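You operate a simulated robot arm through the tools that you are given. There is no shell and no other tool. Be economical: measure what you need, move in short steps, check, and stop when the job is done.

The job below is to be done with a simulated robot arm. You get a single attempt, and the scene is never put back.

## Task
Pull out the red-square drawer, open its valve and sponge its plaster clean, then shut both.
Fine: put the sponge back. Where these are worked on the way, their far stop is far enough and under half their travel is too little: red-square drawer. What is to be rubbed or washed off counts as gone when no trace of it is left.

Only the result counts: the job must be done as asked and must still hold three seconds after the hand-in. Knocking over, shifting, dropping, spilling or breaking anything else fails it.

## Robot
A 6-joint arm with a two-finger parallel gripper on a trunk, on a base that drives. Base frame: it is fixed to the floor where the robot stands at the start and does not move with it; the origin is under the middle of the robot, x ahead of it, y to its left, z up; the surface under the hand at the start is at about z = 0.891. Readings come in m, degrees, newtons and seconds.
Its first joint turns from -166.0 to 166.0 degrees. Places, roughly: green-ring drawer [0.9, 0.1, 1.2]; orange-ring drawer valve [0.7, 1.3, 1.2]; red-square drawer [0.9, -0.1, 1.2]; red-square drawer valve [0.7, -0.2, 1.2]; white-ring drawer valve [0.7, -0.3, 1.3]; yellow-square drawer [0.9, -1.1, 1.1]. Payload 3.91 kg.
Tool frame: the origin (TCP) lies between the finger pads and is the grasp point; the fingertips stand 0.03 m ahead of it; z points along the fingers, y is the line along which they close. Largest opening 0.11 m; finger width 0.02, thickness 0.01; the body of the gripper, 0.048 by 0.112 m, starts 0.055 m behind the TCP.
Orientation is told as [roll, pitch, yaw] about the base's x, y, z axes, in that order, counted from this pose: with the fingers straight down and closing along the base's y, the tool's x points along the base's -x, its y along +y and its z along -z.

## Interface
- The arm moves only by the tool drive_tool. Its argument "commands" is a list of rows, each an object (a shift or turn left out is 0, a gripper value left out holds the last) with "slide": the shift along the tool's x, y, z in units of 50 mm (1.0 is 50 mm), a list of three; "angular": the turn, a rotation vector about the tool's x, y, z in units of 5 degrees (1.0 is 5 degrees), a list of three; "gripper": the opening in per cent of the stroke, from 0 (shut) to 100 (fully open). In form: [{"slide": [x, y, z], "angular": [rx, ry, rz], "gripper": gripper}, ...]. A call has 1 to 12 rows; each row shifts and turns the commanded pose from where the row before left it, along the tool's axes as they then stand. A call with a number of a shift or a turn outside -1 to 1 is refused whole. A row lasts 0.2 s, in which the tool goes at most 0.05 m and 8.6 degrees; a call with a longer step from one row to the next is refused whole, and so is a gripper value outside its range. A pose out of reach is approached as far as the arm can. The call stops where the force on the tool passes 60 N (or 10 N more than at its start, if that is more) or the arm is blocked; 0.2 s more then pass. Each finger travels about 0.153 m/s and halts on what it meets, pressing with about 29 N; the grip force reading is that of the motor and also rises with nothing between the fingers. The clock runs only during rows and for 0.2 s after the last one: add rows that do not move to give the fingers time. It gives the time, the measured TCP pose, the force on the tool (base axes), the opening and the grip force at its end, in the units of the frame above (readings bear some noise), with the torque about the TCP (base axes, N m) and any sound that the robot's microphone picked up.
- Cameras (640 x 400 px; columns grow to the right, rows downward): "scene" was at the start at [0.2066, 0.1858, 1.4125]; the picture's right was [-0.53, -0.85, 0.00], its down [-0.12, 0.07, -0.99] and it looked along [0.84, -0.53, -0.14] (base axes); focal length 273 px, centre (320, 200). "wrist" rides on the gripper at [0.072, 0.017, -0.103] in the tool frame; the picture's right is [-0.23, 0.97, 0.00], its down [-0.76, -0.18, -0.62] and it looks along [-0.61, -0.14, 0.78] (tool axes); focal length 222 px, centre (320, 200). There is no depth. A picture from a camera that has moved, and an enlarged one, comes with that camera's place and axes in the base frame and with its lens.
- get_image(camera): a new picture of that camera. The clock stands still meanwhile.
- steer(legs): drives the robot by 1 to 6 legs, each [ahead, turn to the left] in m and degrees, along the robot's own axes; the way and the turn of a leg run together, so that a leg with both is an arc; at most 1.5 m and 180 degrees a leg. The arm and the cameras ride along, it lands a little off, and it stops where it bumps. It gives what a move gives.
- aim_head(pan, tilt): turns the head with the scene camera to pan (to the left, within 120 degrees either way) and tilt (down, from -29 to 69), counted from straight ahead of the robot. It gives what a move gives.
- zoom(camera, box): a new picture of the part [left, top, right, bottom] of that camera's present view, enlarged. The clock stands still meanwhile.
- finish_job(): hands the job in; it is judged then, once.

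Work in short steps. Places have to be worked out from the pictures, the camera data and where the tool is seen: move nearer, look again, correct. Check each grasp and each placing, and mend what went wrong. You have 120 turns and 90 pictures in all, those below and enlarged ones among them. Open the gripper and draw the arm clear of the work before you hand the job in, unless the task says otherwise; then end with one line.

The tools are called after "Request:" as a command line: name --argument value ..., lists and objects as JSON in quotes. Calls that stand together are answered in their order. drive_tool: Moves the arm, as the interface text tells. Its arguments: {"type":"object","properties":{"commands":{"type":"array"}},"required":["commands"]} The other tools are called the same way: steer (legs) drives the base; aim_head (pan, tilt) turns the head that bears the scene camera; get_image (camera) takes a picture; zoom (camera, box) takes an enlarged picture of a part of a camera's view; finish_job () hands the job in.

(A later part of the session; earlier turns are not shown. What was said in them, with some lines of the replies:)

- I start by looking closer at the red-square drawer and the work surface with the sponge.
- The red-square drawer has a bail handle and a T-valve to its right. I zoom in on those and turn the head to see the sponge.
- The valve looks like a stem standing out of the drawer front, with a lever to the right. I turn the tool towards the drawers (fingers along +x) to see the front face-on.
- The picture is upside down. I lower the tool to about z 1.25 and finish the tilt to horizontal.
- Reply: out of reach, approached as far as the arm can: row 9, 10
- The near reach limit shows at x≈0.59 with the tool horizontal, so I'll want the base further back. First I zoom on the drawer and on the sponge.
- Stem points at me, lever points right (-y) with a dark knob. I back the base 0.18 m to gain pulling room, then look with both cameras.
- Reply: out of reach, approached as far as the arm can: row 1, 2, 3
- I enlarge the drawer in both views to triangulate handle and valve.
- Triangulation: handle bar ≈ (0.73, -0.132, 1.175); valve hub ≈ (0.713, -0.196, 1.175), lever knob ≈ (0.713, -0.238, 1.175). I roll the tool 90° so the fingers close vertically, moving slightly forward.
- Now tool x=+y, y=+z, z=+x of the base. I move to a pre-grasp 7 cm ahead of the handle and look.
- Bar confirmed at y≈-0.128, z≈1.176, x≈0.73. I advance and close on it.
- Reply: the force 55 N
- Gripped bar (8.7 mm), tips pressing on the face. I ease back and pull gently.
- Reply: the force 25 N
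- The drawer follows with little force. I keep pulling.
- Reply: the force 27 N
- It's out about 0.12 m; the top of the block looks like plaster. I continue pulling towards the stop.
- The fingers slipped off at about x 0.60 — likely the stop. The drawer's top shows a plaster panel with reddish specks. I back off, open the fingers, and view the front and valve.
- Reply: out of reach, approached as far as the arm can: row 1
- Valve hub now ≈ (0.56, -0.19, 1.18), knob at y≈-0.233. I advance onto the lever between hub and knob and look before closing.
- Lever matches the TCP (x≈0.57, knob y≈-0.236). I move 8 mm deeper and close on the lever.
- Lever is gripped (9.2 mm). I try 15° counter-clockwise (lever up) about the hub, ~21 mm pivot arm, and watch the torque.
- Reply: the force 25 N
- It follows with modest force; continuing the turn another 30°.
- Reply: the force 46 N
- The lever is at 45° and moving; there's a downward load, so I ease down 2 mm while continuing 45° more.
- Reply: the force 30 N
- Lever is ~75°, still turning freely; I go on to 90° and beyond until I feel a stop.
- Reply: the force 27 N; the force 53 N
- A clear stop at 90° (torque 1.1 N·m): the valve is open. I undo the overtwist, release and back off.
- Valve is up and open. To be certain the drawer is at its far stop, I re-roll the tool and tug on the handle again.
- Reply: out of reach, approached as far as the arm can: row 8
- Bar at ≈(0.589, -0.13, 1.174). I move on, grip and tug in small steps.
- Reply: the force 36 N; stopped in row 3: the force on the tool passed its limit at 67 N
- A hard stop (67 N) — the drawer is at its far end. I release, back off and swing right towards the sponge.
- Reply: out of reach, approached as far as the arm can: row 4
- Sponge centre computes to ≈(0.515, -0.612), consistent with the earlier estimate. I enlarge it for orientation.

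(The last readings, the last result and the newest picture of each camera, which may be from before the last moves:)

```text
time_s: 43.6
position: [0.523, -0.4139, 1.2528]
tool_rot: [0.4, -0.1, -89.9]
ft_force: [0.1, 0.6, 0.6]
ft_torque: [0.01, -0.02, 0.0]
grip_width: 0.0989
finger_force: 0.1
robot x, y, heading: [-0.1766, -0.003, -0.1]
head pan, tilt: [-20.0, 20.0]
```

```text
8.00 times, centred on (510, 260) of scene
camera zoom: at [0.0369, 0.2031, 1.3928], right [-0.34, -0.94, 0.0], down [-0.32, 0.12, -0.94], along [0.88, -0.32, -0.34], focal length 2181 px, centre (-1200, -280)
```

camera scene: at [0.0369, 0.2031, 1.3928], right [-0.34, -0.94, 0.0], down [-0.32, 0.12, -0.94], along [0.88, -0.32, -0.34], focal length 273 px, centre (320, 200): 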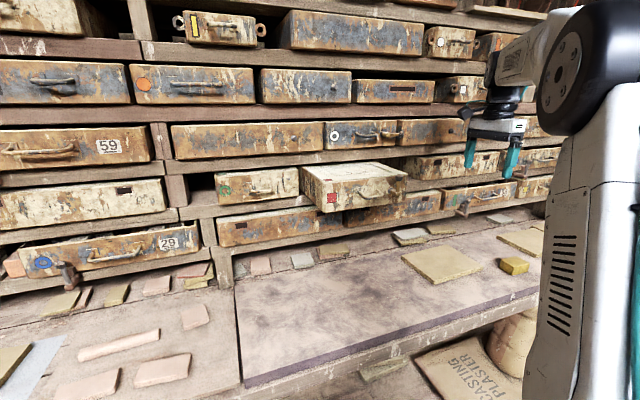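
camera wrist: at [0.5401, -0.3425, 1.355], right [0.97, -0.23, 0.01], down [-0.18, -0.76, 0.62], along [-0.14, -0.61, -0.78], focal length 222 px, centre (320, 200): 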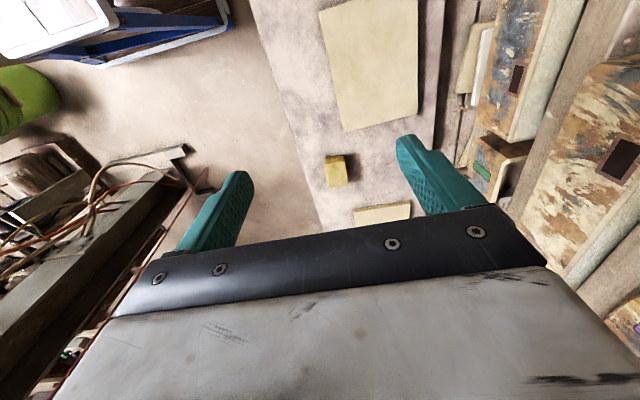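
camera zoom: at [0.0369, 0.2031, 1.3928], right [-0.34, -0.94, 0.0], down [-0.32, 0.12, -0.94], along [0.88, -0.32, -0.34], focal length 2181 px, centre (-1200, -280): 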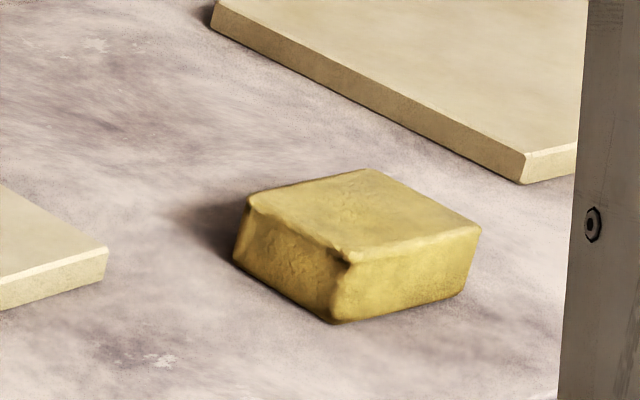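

Sponge: ~43 mm along x, 68 mm along y, yaw ≈ -4°, centre ≈ (0.517, -0.619), top ≈ 0.918. I move above it, aligned.

Request:
drive_tool --commands '[{"slide": [-0.9, -0.03, 0.4], "angular": [0, 0, 0.8], "gripper": 90}, {"slide": [-0.8, -0.03, 0.55]}, {"slide": [-0.8, 0, 0.55]}, {"slide": [-0.8, 0, 0.55]}, {"slide": [-0.8, 0, 0.55]}, {"slide": [0, 0, 0.8]}, {"slide": [0, 0, 0.8]}, {"slide": [0, 0, 0.8]}]'

Request:
get_image --camera "wrist"

Request:
zoom --camera "scene" --box '[430, 180, 590, 280]'

```text
time_s: 45.4
position: [0.5118, -0.6217, 1.0049]
tool_rot: [0.5, -0.2, -93.8]
ft_force: [-1.2, 0.8, 1.5]
ft_torque: [-0.02, -0.01, -0.01]
grip_width: 0.0992
finger_force: 0.0
robot x, y, heading: [-0.1766, -0.0044, 0.1]
head pan, tilt: [-20.0, 20.0]
```

```text
52 pictures are left
camera wrist: at [0.5328, -0.5505, 1.1072], right [0.96, -0.29, 0.01], down [-0.23, -0.75, 0.62], along [-0.18, -0.6, -0.78], focal length 222 px, centre (320, 200)
```

wrist: 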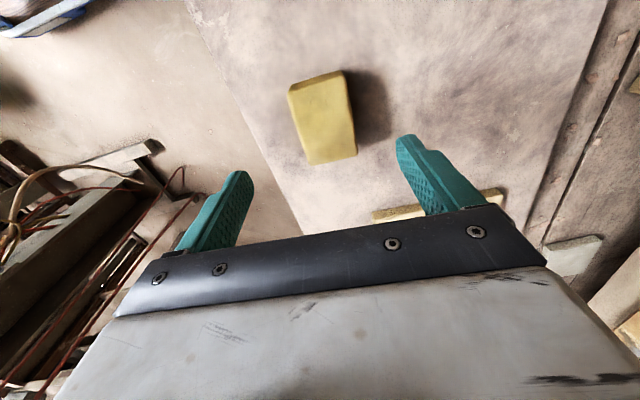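

```text
4.00 times, centred on (510, 230) of scene
camera zoom: at [0.0369, 0.2031, 1.3927], right [-0.34, -0.94, 0.0], down [-0.32, 0.12, -0.94], along [0.88, -0.32, -0.34], focal length 1090 px, centre (-440, 80)
```

zoom: 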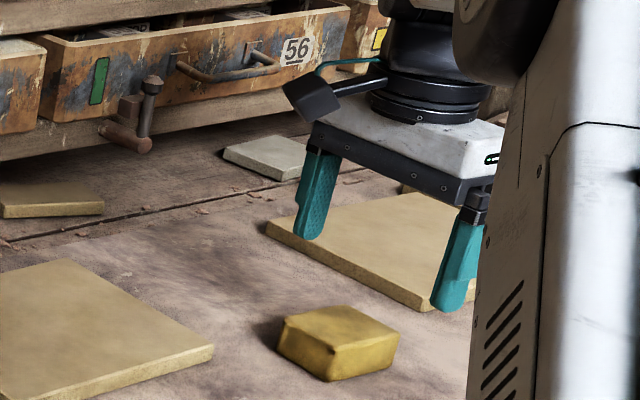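

Centre confirmed (0.517, -0.617). I descend to TCP z≈0.931 (tips ~1 cm above the surface) and close.

Request:
drive_tool --commands '[{"slide": [0.1, 0.1, 0.5]}, {"slide": [0, 0, 0.5]}, {"slide": [0, 0, 0.47]}, {}, {"gripper": 0}, {"gripper": 0}, {"gripper": 0}, {"gripper": 0}]'

Request:
get_image --camera "wrist"

Request:
zoom --camera "scene" --box '[450, 210, 578, 290]'

```text
time_s: 47.2
position: [0.5186, -0.616, 0.9286]
tool_rot: [0.4, 0.0, -93.9]
ft_force: [-0.1, 0.5, 0.6]
ft_torque: [-0.04, 0.0, 0.02]
grip_width: 0.0492
finger_force: 28.8
robot x, y, heading: [-0.181, 0.0007, 0.1]
head pan, tilt: [-20.0, 20.0]
```

```text
50 pictures are left
camera wrist: at [0.539, -0.5442, 1.0315], right [0.96, -0.29, 0.01], down [-0.23, -0.75, 0.62], along [-0.18, -0.6, -0.78], focal length 222 px, centre (320, 200)
```

wrist: 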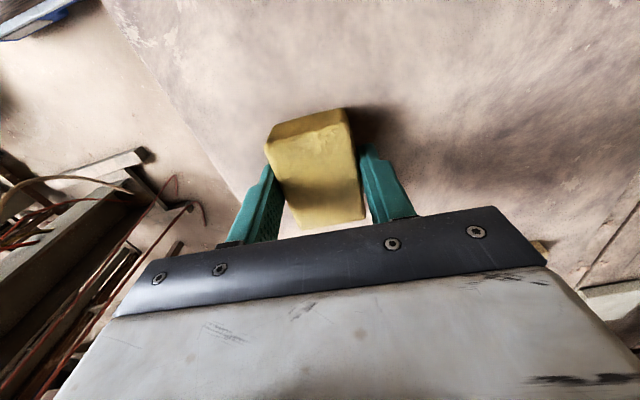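

```text
5.00 times, centred on (514, 250) of scene
camera zoom: at [0.0372, 0.2029, 1.3927], right [-0.34, -0.94, 0.0], down [-0.32, 0.12, -0.94], along [0.88, -0.32, -0.34], focal length 1363 px, centre (-650, -50)
```

zoom: 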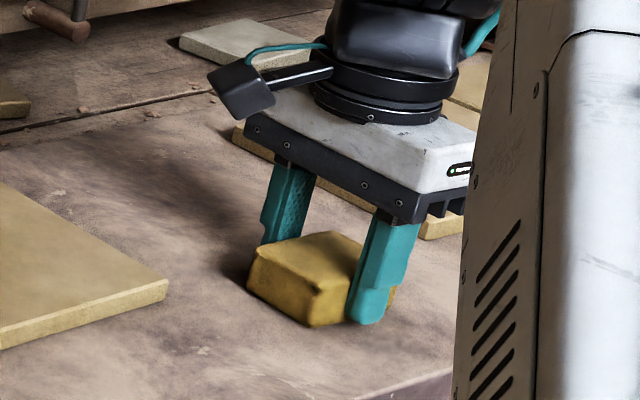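

Sponge held (49 mm, 29 N). Home pose noted: (0.5186, -0.616, 0.9286), yaw -93.9. I lift to z≈1.33 and start turning yaw to 0.

Request:
drive_tool --commands '[{"slide": [0, 0, -0.3]}, {"slide": [0, 0, -0.8]}, {"slide": [0, 0, -0.9]}, {"slide": [0, 0, -0.9]}, {"slide": [0, 0, -0.9]}, {"slide": [0, 0, -0.9]}, {"slide": [0, 0, -0.9]}, {"slide": [0, 0, -0.9]}, {"slide": [0, 0, -0.9]}, {"slide": [0, 0, -0.6]}]'

Request:
drive_tool --commands '[{"angular": [0, 0, -1]}, {"angular": [0, 0, -1]}, {"angular": [0, 0, -1]}, {"angular": [0, 0, -1]}, {"angular": [0, 0, -1]}, {"angular": [0, 0, -1]}, {"angular": [0, 0, -1]}, {"angular": [0, 0, -1]}, {"angular": [0, 0, -1]}, {"angular": [0, 0, -1]}, {"angular": [0, 0, -1]}, {"angular": [0, 0, -1]}]'

Request:
drive_tool --commands '[{"angular": [0, 0, -1]}, {"angular": [0, 0, -1]}, {"angular": [0, 0, -1]}, {"angular": [0, 0, -1]}, {"angular": [0, 0, -1]}, {"angular": [0, 0, -1]}, {"angular": [0, 0, -0.8]}]'

```text
time_s: 49.4
position: [0.4963, -0.587, 1.3081]
tool_rot: [0.5, -0.2, -93.9]
ft_force: [0.5, -0.6, -0.4]
ft_torque: [0.04, 0.02, 0.0]
grip_width: 0.0491
finger_force: 29.0
out of reach, approached as far as the arm can: row 9, 10
robot x, y, heading: [-0.1788, 0.0014, 0.1]
head pan, tilt: [-20.0, 20.0]
```

```text
time_s: 52.0
position: [0.4942, -0.5887, 1.3062]
tool_rot: [0.2, -0.3, -33.9]
ft_force: [0.1, 0.4, -0.3]
ft_torque: [-0.02, 0.02, 0.03]
grip_width: 0.0491
finger_force: 29.0
robot x, y, heading: [-0.1795, 0.0006, 0.1]
head pan, tilt: [-20.0, 20.0]
```

```text
time_s: 53.6
position: [0.4933, -0.5873, 1.3046]
tool_rot: [0.0, -0.4, 0.2]
ft_force: [0.3, -0.4, -0.7]
ft_torque: [-0.01, 0.01, 0.04]
grip_width: 0.0489
finger_force: 29.0
robot x, y, heading: [-0.1765, -0.0024, 0.3]
head pan, tilt: [-20.0, 20.0]
```

Yaw is 0. I swing left to in front of/above the drawer at (0.52, -0.12, 1.33) and look at the plaster.

Request:
drive_tool --commands '[{"slide": [0, 0.9, 0]}, {"slide": [0, 0.95, 0]}, {"slide": [0, 0.95, 0]}, {"slide": [0, 0.95, -0.1]}, {"slide": [-0.1, 0.95, -0.1]}, {"slide": [-0.1, 0.95, -0.1]}, {"slide": [-0.1, 0.95, -0.1]}, {"slide": [-0.1, 0.95, -0.1]}, {"slide": [-0.1, 0.95, 0]}, {"slide": [0, 0.85, 0]}]'

Request:
get_image --camera "wrist"

Request:
zoom --camera "scene" --box '[280, 110, 440, 210]'

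```text
time_s: 55.8
position: [0.5217, -0.1192, 1.3301]
tool_rot: [-0.2, -0.5, 0.1]
ft_force: [0.3, 0.3, -0.1]
ft_torque: [0.01, 0.03, -0.02]
grip_width: 0.0493
finger_force: 28.6
robot x, y, heading: [-0.1784, 0.0027, 0.0]
head pan, tilt: [-20.0, 20.0]
```

```text
48 pictures are left
camera wrist: at [0.4477, -0.1027, 1.4322], right [0.23, 0.97, 0.0], down [0.76, -0.18, 0.63], along [0.61, -0.14, -0.78], focal length 222 px, centre (320, 200)
```

wrist: 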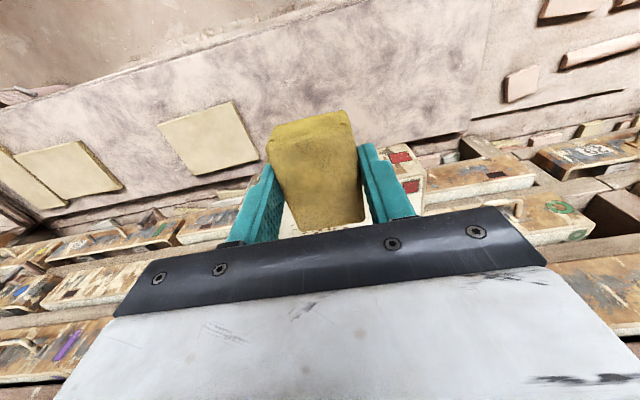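

```text
4.00 times, centred on (360, 160) of scene
camera zoom: at [0.0373, 0.2027, 1.3927], right [-0.34, -0.94, 0.0], down [-0.32, 0.12, -0.94], along [0.88, -0.32, -0.34], focal length 1090 px, centre (160, 360)
```

zoom: 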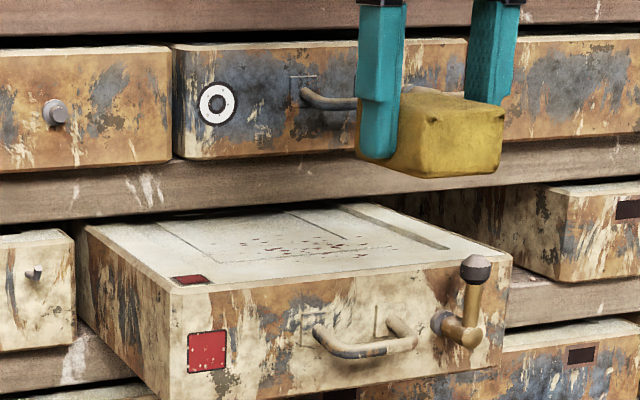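

I zoom tightly on the specks to map their extent.

Request:
zoom --camera "scene" --box '[320, 152, 400, 202]'

```text
8.00 times, centred on (360, 177) of scene
camera zoom: at [0.0373, 0.2027, 1.3927], right [-0.34, -0.94, 0.0], down [-0.32, 0.12, -0.94], along [0.88, -0.32, -0.34], focal length 2181 px, centre (0, 384)
```

zoom: 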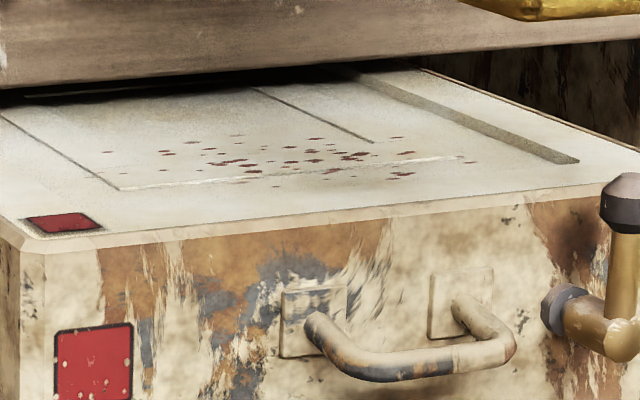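

Specks lie within about x 0.645–0.715, y -0.195…-0.08, plaster top z≈1.212. I move over them at (0.675, -0.14) and descend to near contact.

Request:
drive_tool --commands '[{"slide": [-0.6, -0.1, 0]}, {"slide": [-0.8, -0.1, 0]}, {"slide": [-0.8, -0.1, 0]}, {"slide": [-0.87, -0.1, 0]}, {"slide": [0, 0, 0.5]}, {"slide": [0, 0, 0.5]}, {"slide": [0, 0, 0.4]}]'

Request:
zoom --camera "scene" --box '[280, 110, 440, 210]'

```text
time_s: 57.4
position: [0.6735, -0.1362, 1.2608]
tool_rot: [-0.1, -0.5, 0.0]
ft_force: [-0.6, 0.8, -0.2]
ft_torque: [0.01, 0.02, 0.01]
grip_width: 0.0487
finger_force: 28.8
robot x, y, heading: [-0.1754, -0.003, 0.0]
head pan, tilt: [-20.0, 20.0]
```

```text
4.00 times, centred on (360, 160) of scene
camera zoom: at [0.0371, 0.2031, 1.3927], right [-0.34, -0.94, 0.0], down [-0.32, 0.12, -0.94], along [0.88, -0.32, -0.34], focal length 1090 px, centre (160, 360)
```

zoom: 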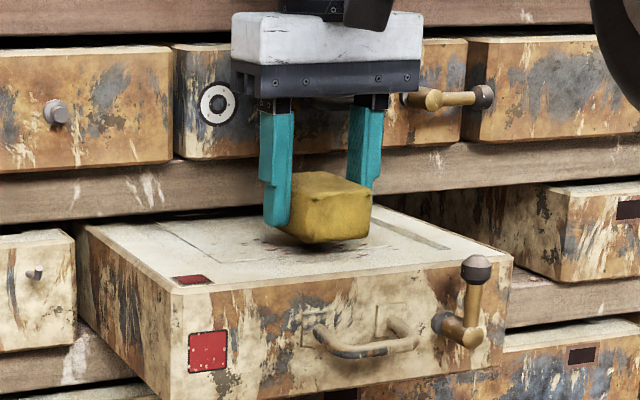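

Positioned above the specks. I lower in 3-mm steps until contact force appears.

Request:
drive_tool --commands '[{"slide": [0, 0, 0.08]}, {"slide": [0, 0, 0.08]}, {"slide": [0, 0, 0.06]}]'

Request:
drive_tool --commands '[{"slide": [0, 0, 0.04]}, {}]'

```text
time_s: 58.2
position: [0.6723, -0.1392, 1.2512]
tool_rot: [0.0, -0.5, 0.2]
ft_force: [0.1, -1.7, 6.1]
ft_torque: [-0.01, 0.2, 0.06]
grip_width: 0.0491
finger_force: 28.9
robot x, y, heading: [-0.1754, -0.0038, 0.1]
head pan, tilt: [-20.0, 20.0]
```

```text
time_s: 58.8
position: [0.6709, -0.1398, 1.2505]
tool_rot: [-0.1, -0.6, 0.1]
ft_force: [6.4, -1.5, 26.3]
ft_torque: [0.04, 0.59, 0.08]
grip_width: 0.0493
finger_force: 29.0
robot x, y, heading: [-0.1779, 0.0009, 0.5]
head pan, tilt: [-20.0, 20.0]
```

Contact at ~26 N, a bit heavier on the near side. I tilt forward ~1° and sweep sideways along y.

Request:
drive_tool --commands '[{"angular": [0, 0.25, 0], "slide": [0, 0, -0.01]}, {"slide": [0, -0.3, 0]}, {"slide": [0, -0.4, 0]}, {"slide": [0, -0.5, 0]}, {"slide": [0, 0.5, 0]}, {"slide": [0, 0.5, 0]}]'

Request:
drive_tool --commands '[{"slide": [0, 0.5, 0]}, {"slide": [0, 0.5, 0]}, {"slide": [0, 0.5, 0]}, {"slide": [0, 0.3, 0]}]'

Request:
zoom --camera "scene" --box '[300, 140, 412, 210]'

```text
time_s: 60.2
position: [0.6702, -0.1503, 1.2511]
tool_rot: [-0.1, 0.8, 0.2]
ft_force: [-1.5, -17.1, 27.7]
ft_torque: [-0.64, -0.28, -0.07]
grip_width: 0.0491
finger_force: 28.9
robot x, y, heading: [-0.1802, -0.0019, -0.0]
head pan, tilt: [-20.0, 20.0]
```

```text
time_s: 61.2
position: [0.671, -0.0619, 1.2496]
tool_rot: [-0.1, 0.5, 0.1]
ft_force: [-0.5, -30.2, 41.6]
ft_torque: [-0.85, 0.25, 0.04]
grip_width: 0.0492
finger_force: 28.8
robot x, y, heading: [-0.179, -0.0022, 0.0]
head pan, tilt: [-20.0, 20.0]
```

```text
5.71 times, centred on (356, 175) of scene
camera zoom: at [0.0357, 0.2011, 1.3933], right [-0.34, -0.94, 0.0], down [-0.32, 0.12, -0.94], along [0.88, -0.32, -0.34], focal length 1558 px, centre (114, 343)
```

zoom: 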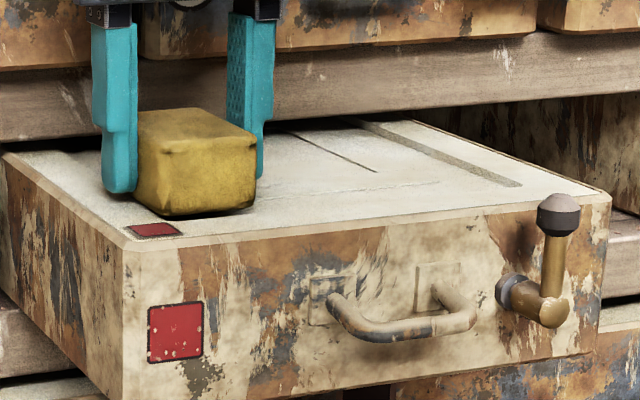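

The wiped part is clean. I repeat sweeps 15 mm deeper, then slightly nearer, to cover everything.

Request:
drive_tool --commands '[{"slide": [-0.15, 0, -0.015]}, {"slide": [-0.15, 0, 0]}, {"slide": [0, -0.4, 0]}, {"slide": [0, -0.5, 0]}, {"slide": [0, -0.5, 0]}, {"slide": [0, -0.5, 0]}, {"slide": [0, -0.5, 0]}, {"slide": [0, -0.4, 0]}]'

Request:
drive_tool --commands '[{"slide": [0.25, 0, 0]}, {"slide": [0.25, 0, 0]}, {"slide": [0, 0.4, 0]}, {"slide": [0, 0.5, 0]}, {"slide": [0, 0.5, 0]}, {"slide": [0, 0.5, 0]}, {"slide": [0, 0.5, 0]}, {"slide": [0, 0.4, 0]}]'

Request:
drive_tool --commands '[{"slide": [0, 0, -0.3]}, {"slide": [0, 0, -0.5]}, {"slide": [0.4, 0, -0.5]}, {"slide": [0.8, 0, -0.3]}, {"slide": [0.8, 0, 0]}, {"slide": [0.8, 0, 0]}]'

Request:
zoom --camera "scene" --box '[300, 140, 412, 210]'

```text
time_s: 63.0
position: [0.6865, -0.1965, 1.2509]
tool_rot: [-0.2, 0.6, 0.2]
ft_force: [0.7, 25.0, 41.1]
ft_torque: [0.89, 0.07, 0.06]
grip_width: 0.0488
finger_force: 29.0
robot x, y, heading: [-0.1781, -0.0028, -0.2]
head pan, tilt: [-20.0, 20.0]
```

```text
time_s: 64.8
position: [0.6603, -0.0572, 1.2486]
tool_rot: [0.0, 0.8, 0.1]
ft_force: [-1.3, -11.4, 20.0]
ft_torque: [-0.36, 0.05, -0.03]
grip_width: 0.0493
finger_force: 28.7
robot x, y, heading: [-0.1797, -0.0015, -0.2]
head pan, tilt: [-20.0, 20.0]
```

```text
time_s: 66.2
position: [0.5228, -0.0622, 1.3289]
tool_rot: [-0.1, 1.0, 0.2]
ft_force: [0.9, 0.9, -0.9]
ft_torque: [0.03, 0.07, -0.01]
grip_width: 0.0489
finger_force: 29.1
robot x, y, heading: [-0.181, -0.0009, 0.1]
head pan, tilt: [-20.0, 20.0]
```

```text
5.71 times, centred on (356, 175) of scene
camera zoom: at [0.0378, 0.203, 1.3926], right [-0.34, -0.94, 0.0], down [-0.32, 0.12, -0.94], along [0.88, -0.32, -0.34], focal length 1558 px, centre (114, 343)
```

zoom: 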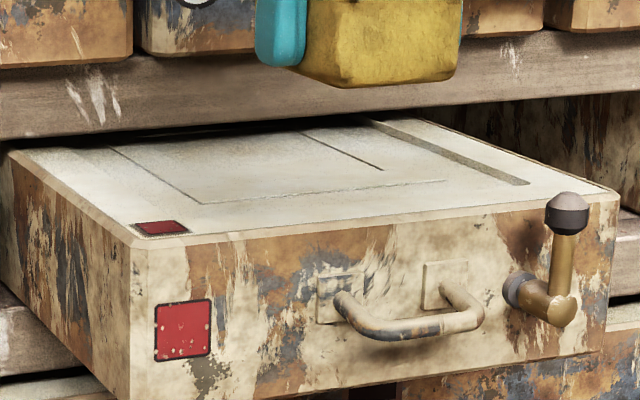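

The plaster looks clean; I check with a tighter zoom for faint traces.

Request:
zoom --camera "scene" --box '[315, 158, 363, 188]'

Request:
zoom --camera "scene" --box '[350, 155, 398, 185]'

```text
13.33 times, centred on (339, 173) of scene
camera zoom: at [0.0378, 0.203, 1.3926], right [-0.34, -0.94, 0.0], down [-0.32, 0.12, -0.94], along [0.88, -0.32, -0.34], focal length 3634 px, centre (67, 560)
```

zoom: 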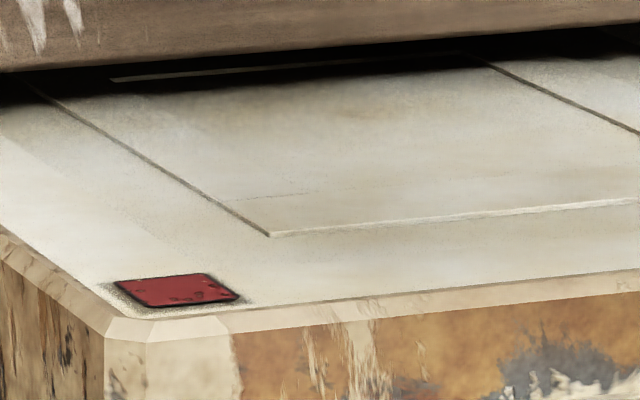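

```text
13.33 times, centred on (374, 170) of scene
camera zoom: at [0.0378, 0.203, 1.3926], right [-0.34, -0.94, 0.0], down [-0.32, 0.12, -0.94], along [0.88, -0.32, -0.34], focal length 3634 px, centre (-400, 600)
```

zoom: 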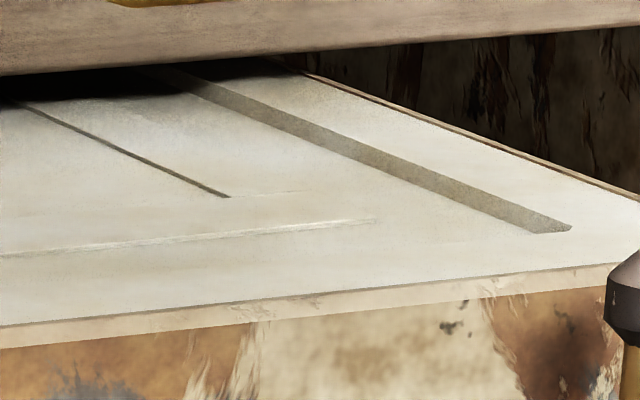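

No traces left. Now the sponge goes back: I retrace to y≈-0.59 and turn yaw back to -93.9°.

Request:
drive_tool --commands '[{"slide": [0.1, -0.9, 0], "angular": [0, -0.2, 0]}, {"slide": [0.1, -0.95, 0.1]}, {"slide": [0.1, -0.95, 0.1]}, {"slide": [0.1, -0.95, 0.1]}, {"slide": [0.1, -0.95, 0.1]}, {"slide": [0.1, -0.95, 0.1]}, {"slide": [0, -0.95, 0]}, {"slide": [0, -0.95, 0]}, {"slide": [0, -0.95, 0]}, {"slide": [0, -0.95, 0]}, {"slide": [0, -0.9, 0]}]'

Request:
drive_tool --commands '[{"angular": [0, 0, 1]}, {"angular": [0, 0, 1]}, {"angular": [0, 0, 1]}, {"angular": [0, 0, 1]}, {"angular": [0, 0, 1]}, {"angular": [0, 0, 1]}, {"angular": [0, 0, 1]}, {"angular": [0, 0, 1]}, {"angular": [0, 0, 1]}, {"angular": [0, 0, 1]}]'

Request:
drive_tool --commands '[{"angular": [0, 0, 1]}, {"angular": [0, 0, 1]}, {"angular": [0, 0, 1]}, {"angular": [0, 0, 1]}, {"angular": [0, 0, 1]}, {"angular": [0, 0, 1]}, {"angular": [0, 0, 1]}, {"angular": [0, 0, 1]}, {"angular": [0, 0, 0.8]}]'

```text
time_s: 68.6
position: [0.4962, -0.5771, 1.3058]
tool_rot: [-0.1, -0.2, 0.2]
ft_force: [-0.2, 0.6, 0.8]
ft_torque: [-0.07, -0.01, 0.0]
grip_width: 0.0488
finger_force: 28.8
robot x, y, heading: [-0.1755, -0.0001, -0.1]
head pan, tilt: [-20.0, 20.0]
```

```text
time_s: 70.8
position: [0.4944, -0.5779, 1.3068]
tool_rot: [0.1, -0.2, -50.0]
ft_force: [-0.5, 0.4, -1.5]
ft_torque: [0.01, -0.02, 0.01]
grip_width: 0.0489
finger_force: 28.4
robot x, y, heading: [-0.1788, -0.0009, 0.1]
head pan, tilt: [-20.0, 20.0]
```

```text
time_s: 72.8
position: [0.495, -0.5767, 1.3068]
tool_rot: [0.2, -0.1, -94.0]
ft_force: [-0.4, -1.1, -0.7]
ft_torque: [0.0, -0.03, 0.0]
grip_width: 0.049
finger_force: 28.5
robot x, y, heading: [-0.1761, 0.0006, 0.1]
head pan, tilt: [-20.0, 20.0]
```

I move over the home spot and descend to about 4 cm above it.

Request:
drive_tool --commands '[{"slide": [-0.37, 0.26, 0.2]}, {"slide": [-0.375, 0.265, 0.6]}, {"slide": [0, 0, 0.9]}, {"slide": [0, 0, 0.9]}, {"slide": [0, 0, 0.9]}, {"slide": [0, 0, 0.9]}, {"slide": [0, 0, 0.9]}, {"slide": [0, 0, 0.9]}, {"slide": [0, 0, 0.6]}, {}]'

```text
time_s: 75.0
position: [0.5115, -0.6028, 0.977]
tool_rot: [0.3, -0.2, -93.9]
ft_force: [-0.3, -0.2, 0.0]
ft_torque: [0.04, -0.01, -0.04]
grip_width: 0.0491
finger_force: 29.0
out of reach, approached as far as the arm can: row 1, 2
robot x, y, heading: [-0.1745, 0.0028, 0.1]
head pan, tilt: [-20.0, 20.0]
```

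I correct the remaining 15 mm sideways and lower to just above contact.

Request:
drive_tool --commands '[{"slide": [-0.25, 0.16, 0]}, {"slide": [0, 0, 0.4]}, {"slide": [0, 0, 0.4]}, {"slide": [0, 0, 0.1]}, {}]'

```text
time_s: 76.2
position: [0.5178, -0.6171, 0.9328]
tool_rot: [0.2, -0.1, -93.9]
ft_force: [0.8, -1.0, -0.4]
ft_torque: [0.03, 0.01, -0.04]
grip_width: 0.0491
finger_force: 28.4
robot x, y, heading: [-0.1786, 0.0003, 0.2]
head pan, tilt: [-20.0, 20.0]
```

Nearly there; I lower the last 3–4 mm feeling for contact.

Request:
drive_tool --commands '[{"slide": [0.02, 0.01, 0.03]}, {"slide": [0, 0, 0.03]}, {}]'

```text
time_s: 77.0
position: [0.5191, -0.6157, 0.9284]
tool_rot: [0.3, -0.1, -93.9]
ft_force: [0.0, -0.3, -1.1]
ft_torque: [0.02, 0.0, -0.01]
grip_width: 0.049
finger_force: 29.1
robot x, y, heading: [-0.1756, -0.0036, 0.4]
head pan, tilt: [-20.0, 20.0]
```

Request:
drive_tool --commands '[{"slide": [0, 0, 0.02]}, {"slide": [0, 0, 0.02]}, {}]'

```text
time_s: 77.8
position: [0.5186, -0.616, 0.9275]
tool_rot: [0.1, -0.1, -93.9]
ft_force: [0.2, 0.3, -0.2]
ft_torque: [0.0, 0.04, -0.03]
grip_width: 0.0491
finger_force: 28.9
robot x, y, heading: [-0.1797, 0.0034, 0.1]
head pan, tilt: [-20.0, 20.0]
```

Still no contact; I lower 2 mm more in small steps.

Request:
drive_tool --commands '[{"slide": [0, 0, 0.02]}, {"slide": [0, 0, 0.02]}, {"slide": [0, 0, 0.02]}, {}]'

Request:
zoom --camera "scene" --box '[450, 210, 578, 290]'

```text
time_s: 78.8
position: [0.52, -0.6176, 0.9245]
tool_rot: [0.3, -0.2, -94.0]
ft_force: [2.9, -1.0, 18.5]
ft_torque: [0.54, 0.13, -0.09]
grip_width: 0.0493
finger_force: 28.7
robot x, y, heading: [-0.1767, -0.0005, 0.1]
head pan, tilt: [-20.0, 20.0]
```

```text
5.00 times, centred on (514, 250) of scene
camera zoom: at [0.0367, 0.2034, 1.3927], right [-0.34, -0.94, 0.0], down [-0.32, 0.12, -0.94], along [0.88, -0.32, -0.34], focal length 1363 px, centre (-650, -50)
```

zoom: 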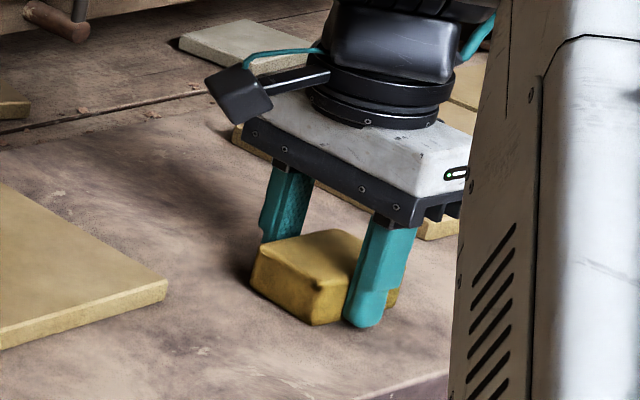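

Contact at 18 N: the sponge sits on the surface. I open, rise and check.

Request:
drive_tool --commands '[{"gripper": 70}, {"gripper": 90}, {"gripper": 90}, {"slide": [0, 0, -0.5]}, {"slide": [0, 0, -0.9]}, {"slide": [0, 0, -0.9]}, {"slide": [0, 0, -0.9]}, {"slide": [0, 0, -0.9]}, {"slide": [0.5, 0, -0.9]}, {"slide": [0.8, 0, -0.6]}]'

Request:
zoom --camera "scene" --box '[430, 200, 590, 300]'

```text
refused: row 9 steps farther than a row can; nothing moved
```

```text
4.00 times, centred on (510, 250) of scene
camera zoom: at [0.0367, 0.2034, 1.3927], right [-0.34, -0.94, 0.0], down [-0.32, 0.12, -0.94], along [0.88, -0.32, -0.34], focal length 1090 px, centre (-440, 0)
```

zoom: 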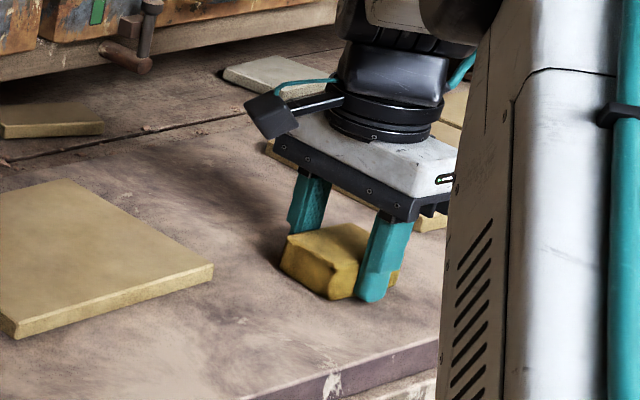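

The call was refused (step too long); I repeat with shorter steps.

Request:
drive_tool --commands '[{"gripper": 70}, {"gripper": 90}, {"gripper": 90}, {"slide": [0, 0, -0.4]}, {"slide": [0, 0, -0.9]}, {"slide": [0, 0, -0.9]}, {"slide": [0, 0, -0.9]}, {"slide": [0, 0, -0.9]}, {"slide": [0.4, 0, -0.8]}, {"slide": [0.8, 0, -0.5]}]'

Request:
zoom --camera "scene" --box '[430, 200, 590, 300]'

```text
time_s: 81.0
position: [0.5226, -0.5588, 1.1862]
tool_rot: [0.1, 0.1, -94.0]
ft_force: [-0.9, -0.7, -0.8]
ft_torque: [0.07, 0.05, -0.01]
grip_width: 0.0989
finger_force: 0.1
robot x, y, heading: [-0.1822, 0.0028, 0.1]
head pan, tilt: [-20.0, 20.0]
```

```text
4.00 times, centred on (510, 250) of scene
camera zoom: at [0.0375, 0.2023, 1.3928], right [-0.34, -0.94, 0.0], down [-0.32, 0.12, -0.94], along [0.88, -0.32, -0.34], focal length 1090 px, centre (-440, 0)
```

zoom: 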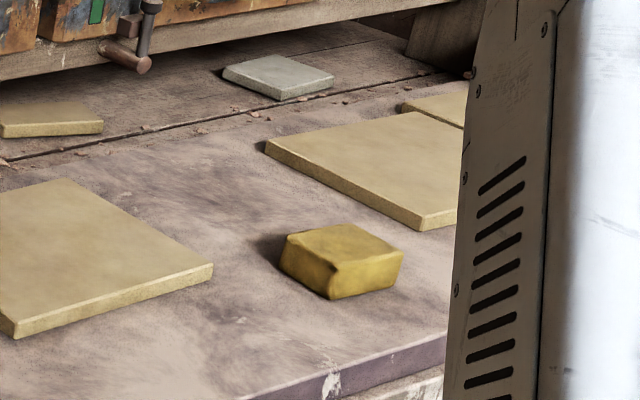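

The sponge is back on its spot. Next, the valve: I move left/up and turn the tool horizontal again.

Request:
drive_tool --commands '[{"slide": [0.8, 0, -0.4], "gripper": 40}, {"slide": [0.8, 0, -0.4]}, {"slide": [0.8, 0, -0.4]}, {"slide": [0.4, 0, -0.1], "angular": [0, 0, -0.8]}, {"angular": [-1, 0, 0]}, {"angular": [-1, 0, 0]}, {"angular": [-1, 0, 0]}, {"angular": [-1, 0, 0]}, {"angular": [-1, 0, 0]}, {"angular": [-1, 0, 0]}, {"angular": [-1, 0, 0]}, {"angular": [-1, 0, 0]}]'

Request:
drive_tool --commands '[{"angular": [-1, 0, 0]}, {"angular": [-1, 0, 0]}, {"angular": [-1, 0, 0]}, {"angular": [-1, 0, 0]}, {"angular": [-1, 0, 0]}, {"angular": [-1, 0, 0]}, {"angular": [-1, 0, 0]}, {"angular": [-1, 0, 0]}, {"angular": [-1, 0, 0]}, {"angular": [-1, 0, 0]}]'

Request:
drive_tool --commands '[{"angular": [0, 0, -1]}, {"angular": [0, 0, -1]}, {"angular": [0, 0, -1]}, {"angular": [0, 0, -1]}, {"angular": [0, 0, -1]}, {"angular": [0, 0, -1]}, {"angular": [0, 0, -1]}, {"angular": [0, 0, -1]}, {"angular": [0, 0, -1]}]'

Request:
drive_tool --commands '[{"angular": [0, 0, -1]}, {"angular": [0, 0, -1]}, {"angular": [0, 0, -1]}, {"angular": [0, 0, -1]}, {"angular": [0, 0, -1]}, {"angular": [0, 0, -1]}, {"angular": [0, 0, -1]}, {"angular": [0, 0, -1]}, {"angular": [0, 0, -1]}]'

```text
time_s: 83.6
position: [0.5313, -0.4169, 1.2538]
tool_rot: [40.3, 0.0, -89.9]
ft_force: [0.8, -0.3, -0.8]
ft_torque: [0.02, 0.03, 0.0]
grip_width: 0.0442
finger_force: 0.1
robot x, y, heading: [-0.1807, -0.0021, -0.1]
head pan, tilt: [-20.0, 20.0]
```

```text
time_s: 85.8
position: [0.5315, -0.4165, 1.2538]
tool_rot: [90.3, -0.1, -89.8]
ft_force: [0.2, -0.5, 0.1]
ft_torque: [-0.01, 0.0, 0.0]
grip_width: 0.0442
finger_force: 0.1
robot x, y, heading: [-0.1784, -0.0001, 0.3]
head pan, tilt: [-20.0, 20.0]
```

```text
time_s: 87.8
position: [0.5304, -0.4161, 1.254]
tool_rot: [90.3, -45.2, -90.0]
ft_force: [-0.7, -0.3, -0.1]
ft_torque: [-0.04, 0.03, 0.0]
grip_width: 0.044
finger_force: 0.1
robot x, y, heading: [-0.1783, -0.0015, 0.2]
head pan, tilt: [-20.0, 20.0]
```

```text
time_s: 89.8
position: [0.5315, -0.4163, 1.252]
tool_rot: [-144.7, -89.8, 144.8]
ft_force: [-0.3, -0.1, 0.4]
ft_torque: [0.02, 0.0, -0.01]
grip_width: 0.0439
finger_force: 0.1
robot x, y, heading: [-0.1765, -0.0014, 0.1]
head pan, tilt: [-20.0, 20.0]
```

Tool is horizontal with fingers closing sideways. I move in front of the upright lever.

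Request:
drive_tool --commands '[{"slide": [0, 0.4, -0.2]}, {"slide": [0.2, 0.8, -0.1]}, {"slide": [0.2, 0.8, -0.05]}, {"slide": [0.2, 0.8, 0]}, {"slide": [0.25, 0.8, 0]}, {"slide": [0.3, 0.82, 0]}, {}]'

Request:
get_image --camera "wrist"

Request:
zoom --camera "scene" --box '[320, 130, 448, 210]'

```text
time_s: 91.4
position: [0.5149, -0.1943, 1.194]
tool_rot: [-157.2, -89.8, 157.4]
ft_force: [1.2, 0.7, 0.9]
ft_torque: [0.0, -0.01, -0.01]
grip_width: 0.044
finger_force: 0.1
robot x, y, heading: [-0.1783, 0.0004, -0.3]
head pan, tilt: [-20.0, 20.0]
```

```text
37 pictures are left
camera wrist: at [0.4121, -0.178, 1.122], right [0.0, 0.97, 0.23], down [-0.63, -0.18, 0.76], along [0.78, -0.14, 0.61], focal length 222 px, centre (320, 200)
```

wrist: 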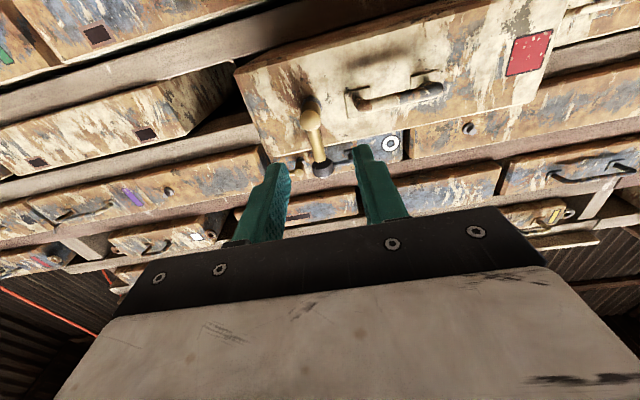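

```text
5.00 times, centred on (384, 170) of scene
camera zoom: at [0.0371, 0.203, 1.3927], right [-0.34, -0.94, 0.0], down [-0.32, 0.12, -0.94], along [0.88, -0.32, -0.34], focal length 1363 px, centre (0, 350)
```

zoom: 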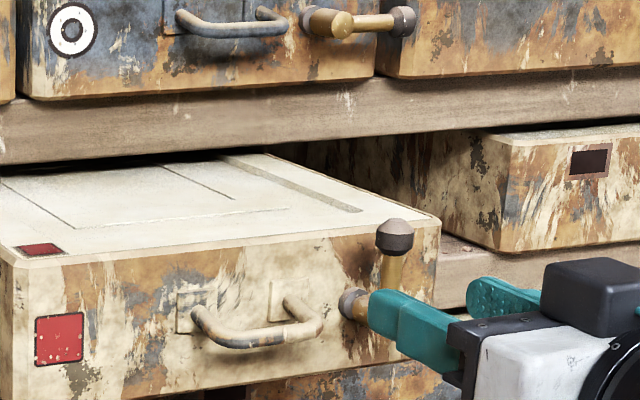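

The lever lines up between the fingers. I advance to x≈0.564 and close.

Request:
drive_tool --commands '[{"slide": [0, 0, 0.4]}, {"slide": [0, -0.02, 0.58]}, {"gripper": 0}, {"gripper": 0}, {"gripper": 0}]'

```text
time_s: 92.6
position: [0.561, -0.1966, 1.1963]
tool_rot: [-161.1, -89.9, 161.2]
ft_force: [1.4, -9.3, -4.5]
ft_torque: [-0.03, 0.25, -0.15]
grip_width: 0.0091
finger_force: 45.0
robot x, y, heading: [-0.1788, -0.0027, -0.1]
head pan, tilt: [-20.0, 20.0]
```

Gripped (9.1 mm). I turn it clockwise back, 45° first.

Request:
drive_tool --commands '[{"slide": [0, -0.037, 0], "angular": [0, 0, 1]}, {"slide": [0, -0.037, 0], "angular": [0, 0, 1]}, {"slide": [0, -0.037, 0], "angular": [0, 0, 1]}, {"slide": [0, -0.037, 0], "angular": [0, 0, 1]}, {"slide": [0, -0.037, 0], "angular": [0, 0, 1]}, {"slide": [0, -0.037, 0], "angular": [0, 0, 1]}, {"slide": [0, -0.037, 0], "angular": [0, 0, 1]}, {"slide": [0, -0.037, 0], "angular": [0, 0, 1]}, {"slide": [0, -0.037, 0], "angular": [0, 0, 1]}]'

```text
time_s: 94.6
position: [0.5626, -0.2115, 1.1911]
tool_rot: [90.4, -45.0, -90.1]
ft_force: [-16.3, 1.5, -11.4]
ft_torque: [-0.15, -0.24, -0.42]
grip_width: 0.0092
finger_force: 45.0
robot x, y, heading: [-0.1805, 0.003, -0.1]
head pan, tilt: [-20.0, 20.0]
```

Forces are modest; I turn the other 45°.

Request:
drive_tool --commands '[{"slide": [0, -0.037, 0], "angular": [0, 0, 1]}, {"slide": [0, -0.037, 0], "angular": [0, 0, 1]}, {"slide": [0, -0.037, 0], "angular": [0, 0, 1]}, {"slide": [0, -0.037, 0], "angular": [0, 0, 1]}, {"slide": [0, -0.037, 0], "angular": [0, 0, 1]}, {"slide": [0, -0.037, 0], "angular": [0, 0, 1]}, {"slide": [0, -0.037, 0], "angular": [0, 0, 1]}, {"slide": [0, -0.037, 0], "angular": [0, 0, 1]}, {"slide": [0, -0.037, 0], "angular": [0, 0, 1]}]'

Request:
zoom --camera "scene" --box '[350, 150, 446, 210]'

```text
time_s: 96.6
position: [0.5626, -0.2169, 1.1754]
tool_rot: [90.2, 0.0, -89.8]
ft_force: [4.7, 6.2, -14.1]
ft_torque: [-0.3, 0.21, -0.13]
grip_width: 0.0092
finger_force: 45.0
robot x, y, heading: [-0.179, -0.0009, 0.2]
head pan, tilt: [-20.0, 20.0]
```

```text
6.67 times, centred on (398, 180) of scene
camera zoom: at [0.0379, 0.2032, 1.3926], right [-0.34, -0.94, 0.0], down [-0.32, 0.12, -0.94], along [0.88, -0.32, -0.34], focal length 1817 px, centre (-200, 333)
```

zoom: 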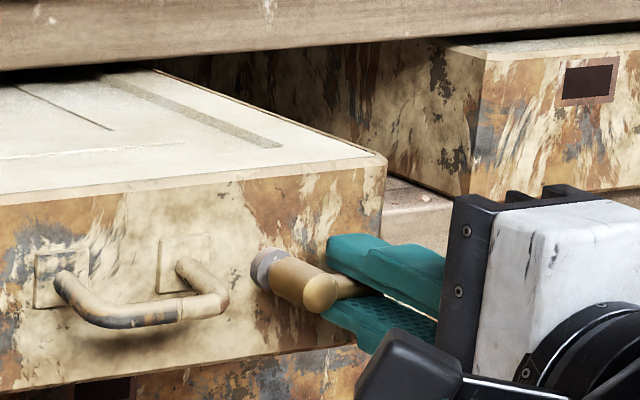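

Back at the starting angle. I turn a little further to feel the closed stop.

Request:
drive_tool --commands '[{"slide": [0, -0.037, 0], "angular": [0, 0, 1]}, {"slide": [0, -0.037, 0], "angular": [0, 0, 0.8]}]'

```text
time_s: 97.2
position: [0.5636, -0.2181, 1.1741]
tool_rot: [90.6, 8.9, -89.8]
ft_force: [14.7, 0.1, 15.7]
ft_torque: [-1.09, -0.25, 0.09]
grip_width: 0.012
finger_force: 45.1
robot x, y, heading: [-0.1789, -0.0011, -0.1]
head pan, tilt: [-20.0, 20.0]
```

Closed stop felt (torque -1.1 N·m). I undo the overtwist, release, back off and move to the left in front of the drawer.

Request:
drive_tool --commands '[{"slide": [0, 0.037, 0], "angular": [0, 0, -1]}, {"slide": [0, 0.037, 0], "angular": [0, 0, -0.8]}, {"gripper": 40}, {"gripper": 40}, {"slide": [0, 0, -0.4]}, {"slide": [0, 0, -0.45]}, {}]'

Request:
zoom --camera "scene" --box '[300, 130, 428, 210]'

```text
time_s: 98.8
position: [0.5207, -0.2182, 1.1756]
tool_rot: [90.2, -0.1, -89.9]
ft_force: [-0.4, -0.2, 0.3]
ft_torque: [0.0, -0.01, 0.05]
grip_width: 0.044
finger_force: 0.1
robot x, y, heading: [-0.1788, -0.0014, -0.0]
head pan, tilt: [-20.0, 20.0]
```

```text
5.00 times, centred on (364, 170) of scene
camera zoom: at [0.0372, 0.203, 1.3927], right [-0.34, -0.94, 0.0], down [-0.32, 0.12, -0.94], along [0.88, -0.32, -0.34], focal length 1363 px, centre (100, 350)
```

zoom: 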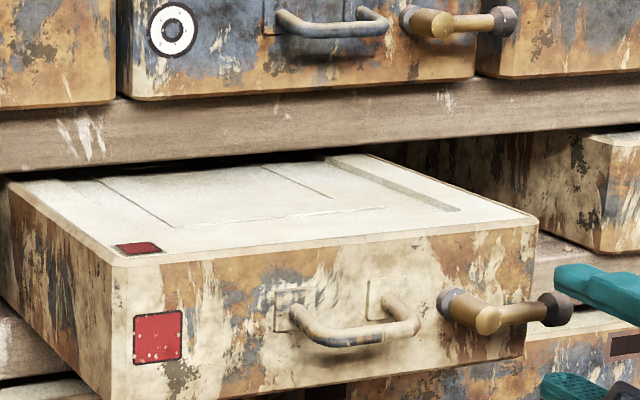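

Valve shut, plaster clean. I move over to the handle and grip it to push the drawer in.

Request:
drive_tool --commands '[{"slide": [0.4, 0, 0]}, {"slide": [0.6, 0, 0]}, {"slide": [0.76, 0, 0]}, {"slide": [0, 0, 0.3]}, {"slide": [0, 0, 0.4]}, {"slide": [0, 0, 0.4]}, {"gripper": 0}, {"gripper": 0}, {"gripper": 0}]'

```text
time_s: 100.8
position: [0.5825, -0.134, 1.175]
tool_rot: [89.8, 0.0, -90.0]
ft_force: [-14.3, -0.7, -42.6]
ft_torque: [0.05, -0.4, -0.14]
grip_width: 0.0095
finger_force: 28.9
out of reach, approached as far as the arm can: row 3
robot x, y, heading: [-0.18, 0.0025, 0.1]
head pan, tilt: [-20.0, 20.0]
```

Bar gripped (slight downward load). I ease 1.5 mm down and push in.

Request:
drive_tool --commands '[{"slide": [0, -0.03, 0]}, {"slide": [0, 0, 0.2]}, {"slide": [0, 0, 0.3]}, {"slide": [0, 0, 0.3]}, {"slide": [0, 0, 0.3]}, {"slide": [0, 0, 0.3]}, {"slide": [0, 0, 0.3]}, {"slide": [0, 0, 0.3]}, {"slide": [0, 0, 0.3]}]'

```text
time_s: 102.8
position: [0.6954, -0.1323, 1.175]
tool_rot: [89.9, 0.0, -90.0]
ft_force: [-9.4, -9.1, -33.1]
ft_torque: [0.13, -0.27, -0.68]
grip_width: 0.009
finger_force: 45.3
robot x, y, heading: [-0.1762, -0.0014, 0.2]
head pan, tilt: [-20.0, 20.0]
```

Moving freely, at x≈0.695. I push on in small steps until the closed stop.

Request:
drive_tool --commands '[{"slide": [0, 0, 0.2]}, {"slide": [0, 0, 0.15]}, {"slide": [0, 0, 0.1]}, {"slide": [0, 0, 0.1]}, {"slide": [0, 0, 0.1]}, {"slide": [0, 0, 0.1]}, {"slide": [0, 0, 0.1]}]'

Request:
zoom --camera "scene" --box '[290, 140, 418, 220]'

```text
time_s: 103.9
position: [0.7208, -0.134, 1.1756]
tool_rot: [89.9, -0.1, -90.0]
ft_force: [-14.2, 0.1, -0.1]
ft_torque: [0.17, -0.83, 0.82]
grip_width: 0.0089
finger_force: 45.0
robot x, y, heading: [-0.1811, 0.0004, -0.2]
head pan, tilt: [-20.0, 20.0]
stopped in row 5: the force on the tool passed its limit at 68 N (the readings are from after the stop); the commanded pose is now the measured one
```

```text
5.00 times, centred on (354, 180) of scene
camera zoom: at [0.0362, 0.2027, 1.3928], right [-0.34, -0.94, 0.0], down [-0.32, 0.12, -0.94], along [0.88, -0.32, -0.34], focal length 1363 px, centre (150, 300)
```

zoom: 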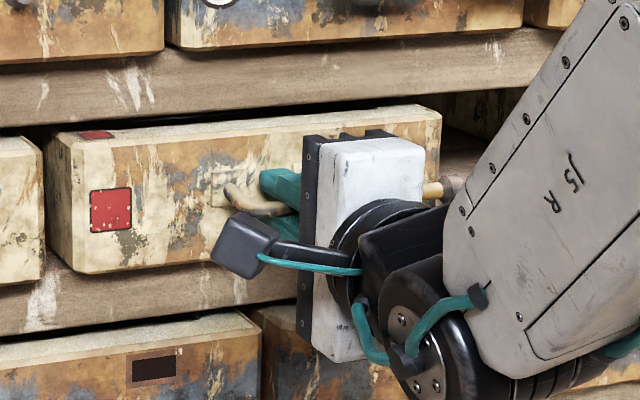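

The drawer hit its closed stop (68 N). I release, back off and compare with the first picture.

Request:
drive_tool --commands '[{"gripper": 40}, {"gripper": 50}, {"slide": [0, 0, -0.4]}, {"slide": [0, 0, -0.8]}, {"slide": [0, 0, -0.9]}, {"slide": [0, 0, -0.9]}, {"slide": [-0.8, 0, -0.5]}, {"slide": [-0.8, 0, 0]}, {"slide": [-0.8, 0, 0]}, {"slide": [-0.8, 0, 0]}]'

Request:
zoom --camera "scene" --box '[290, 145, 410, 220]'

Request:
get_image --camera "scene"

```text
time_s: 106.1
position: [0.5446, -0.2918, 1.1759]
tool_rot: [89.8, -0.1, -89.6]
ft_force: [0.2, 0.0, -0.5]
ft_torque: [-0.06, 0.02, -0.02]
grip_width: 0.0548
finger_force: 0.1
robot x, y, heading: [-0.1848, 0.0002, 0.0]
head pan, tilt: [-20.0, 20.0]
```

```text
5.33 times, centred on (350, 182) of scene
camera zoom: at [0.0367, 0.2031, 1.3927], right [-0.34, -0.94, 0.0], down [-0.32, 0.12, -0.94], along [0.88, -0.32, -0.34], focal length 1454 px, centre (160, 293)
```

zoom: 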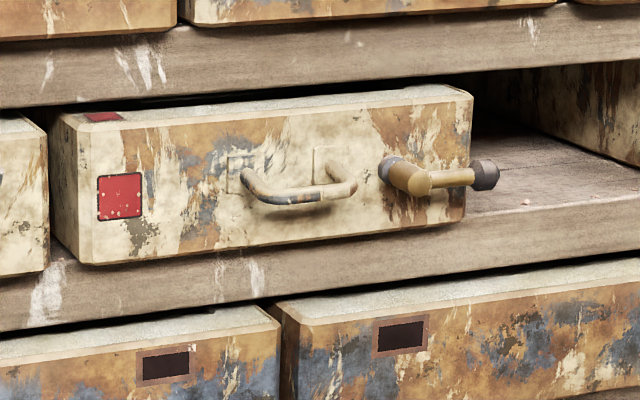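

```text
31 pictures are left
camera scene: at [0.0367, 0.2031, 1.3927], right [-0.34, -0.94, 0.0], down [-0.32, 0.12, -0.94], along [0.88, -0.32, -0.34], focal length 273 px, centre (320, 200)
```

scene: 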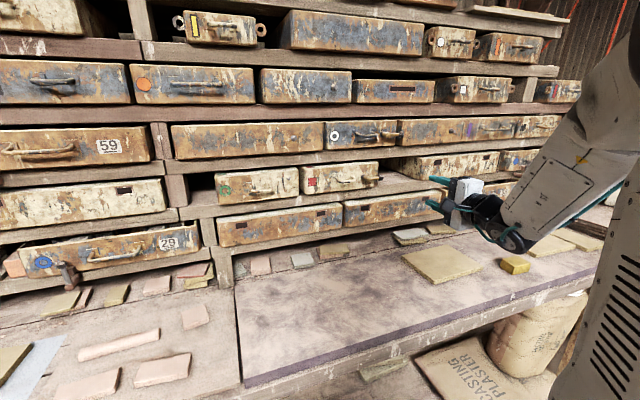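

The drawer and valve match their first picture exactly, the sponge is on its spot, and the gripper is open and clear. I hand in.

Request:
finish_job

```text
The job is handed in.
```

The job is done and handed in: I pulled the red-square drawer to its far stop, opened its valve, and sponged the plaster until no specks showed. I put the sponge back on its spot, then shut the valve and the drawer to their stops.
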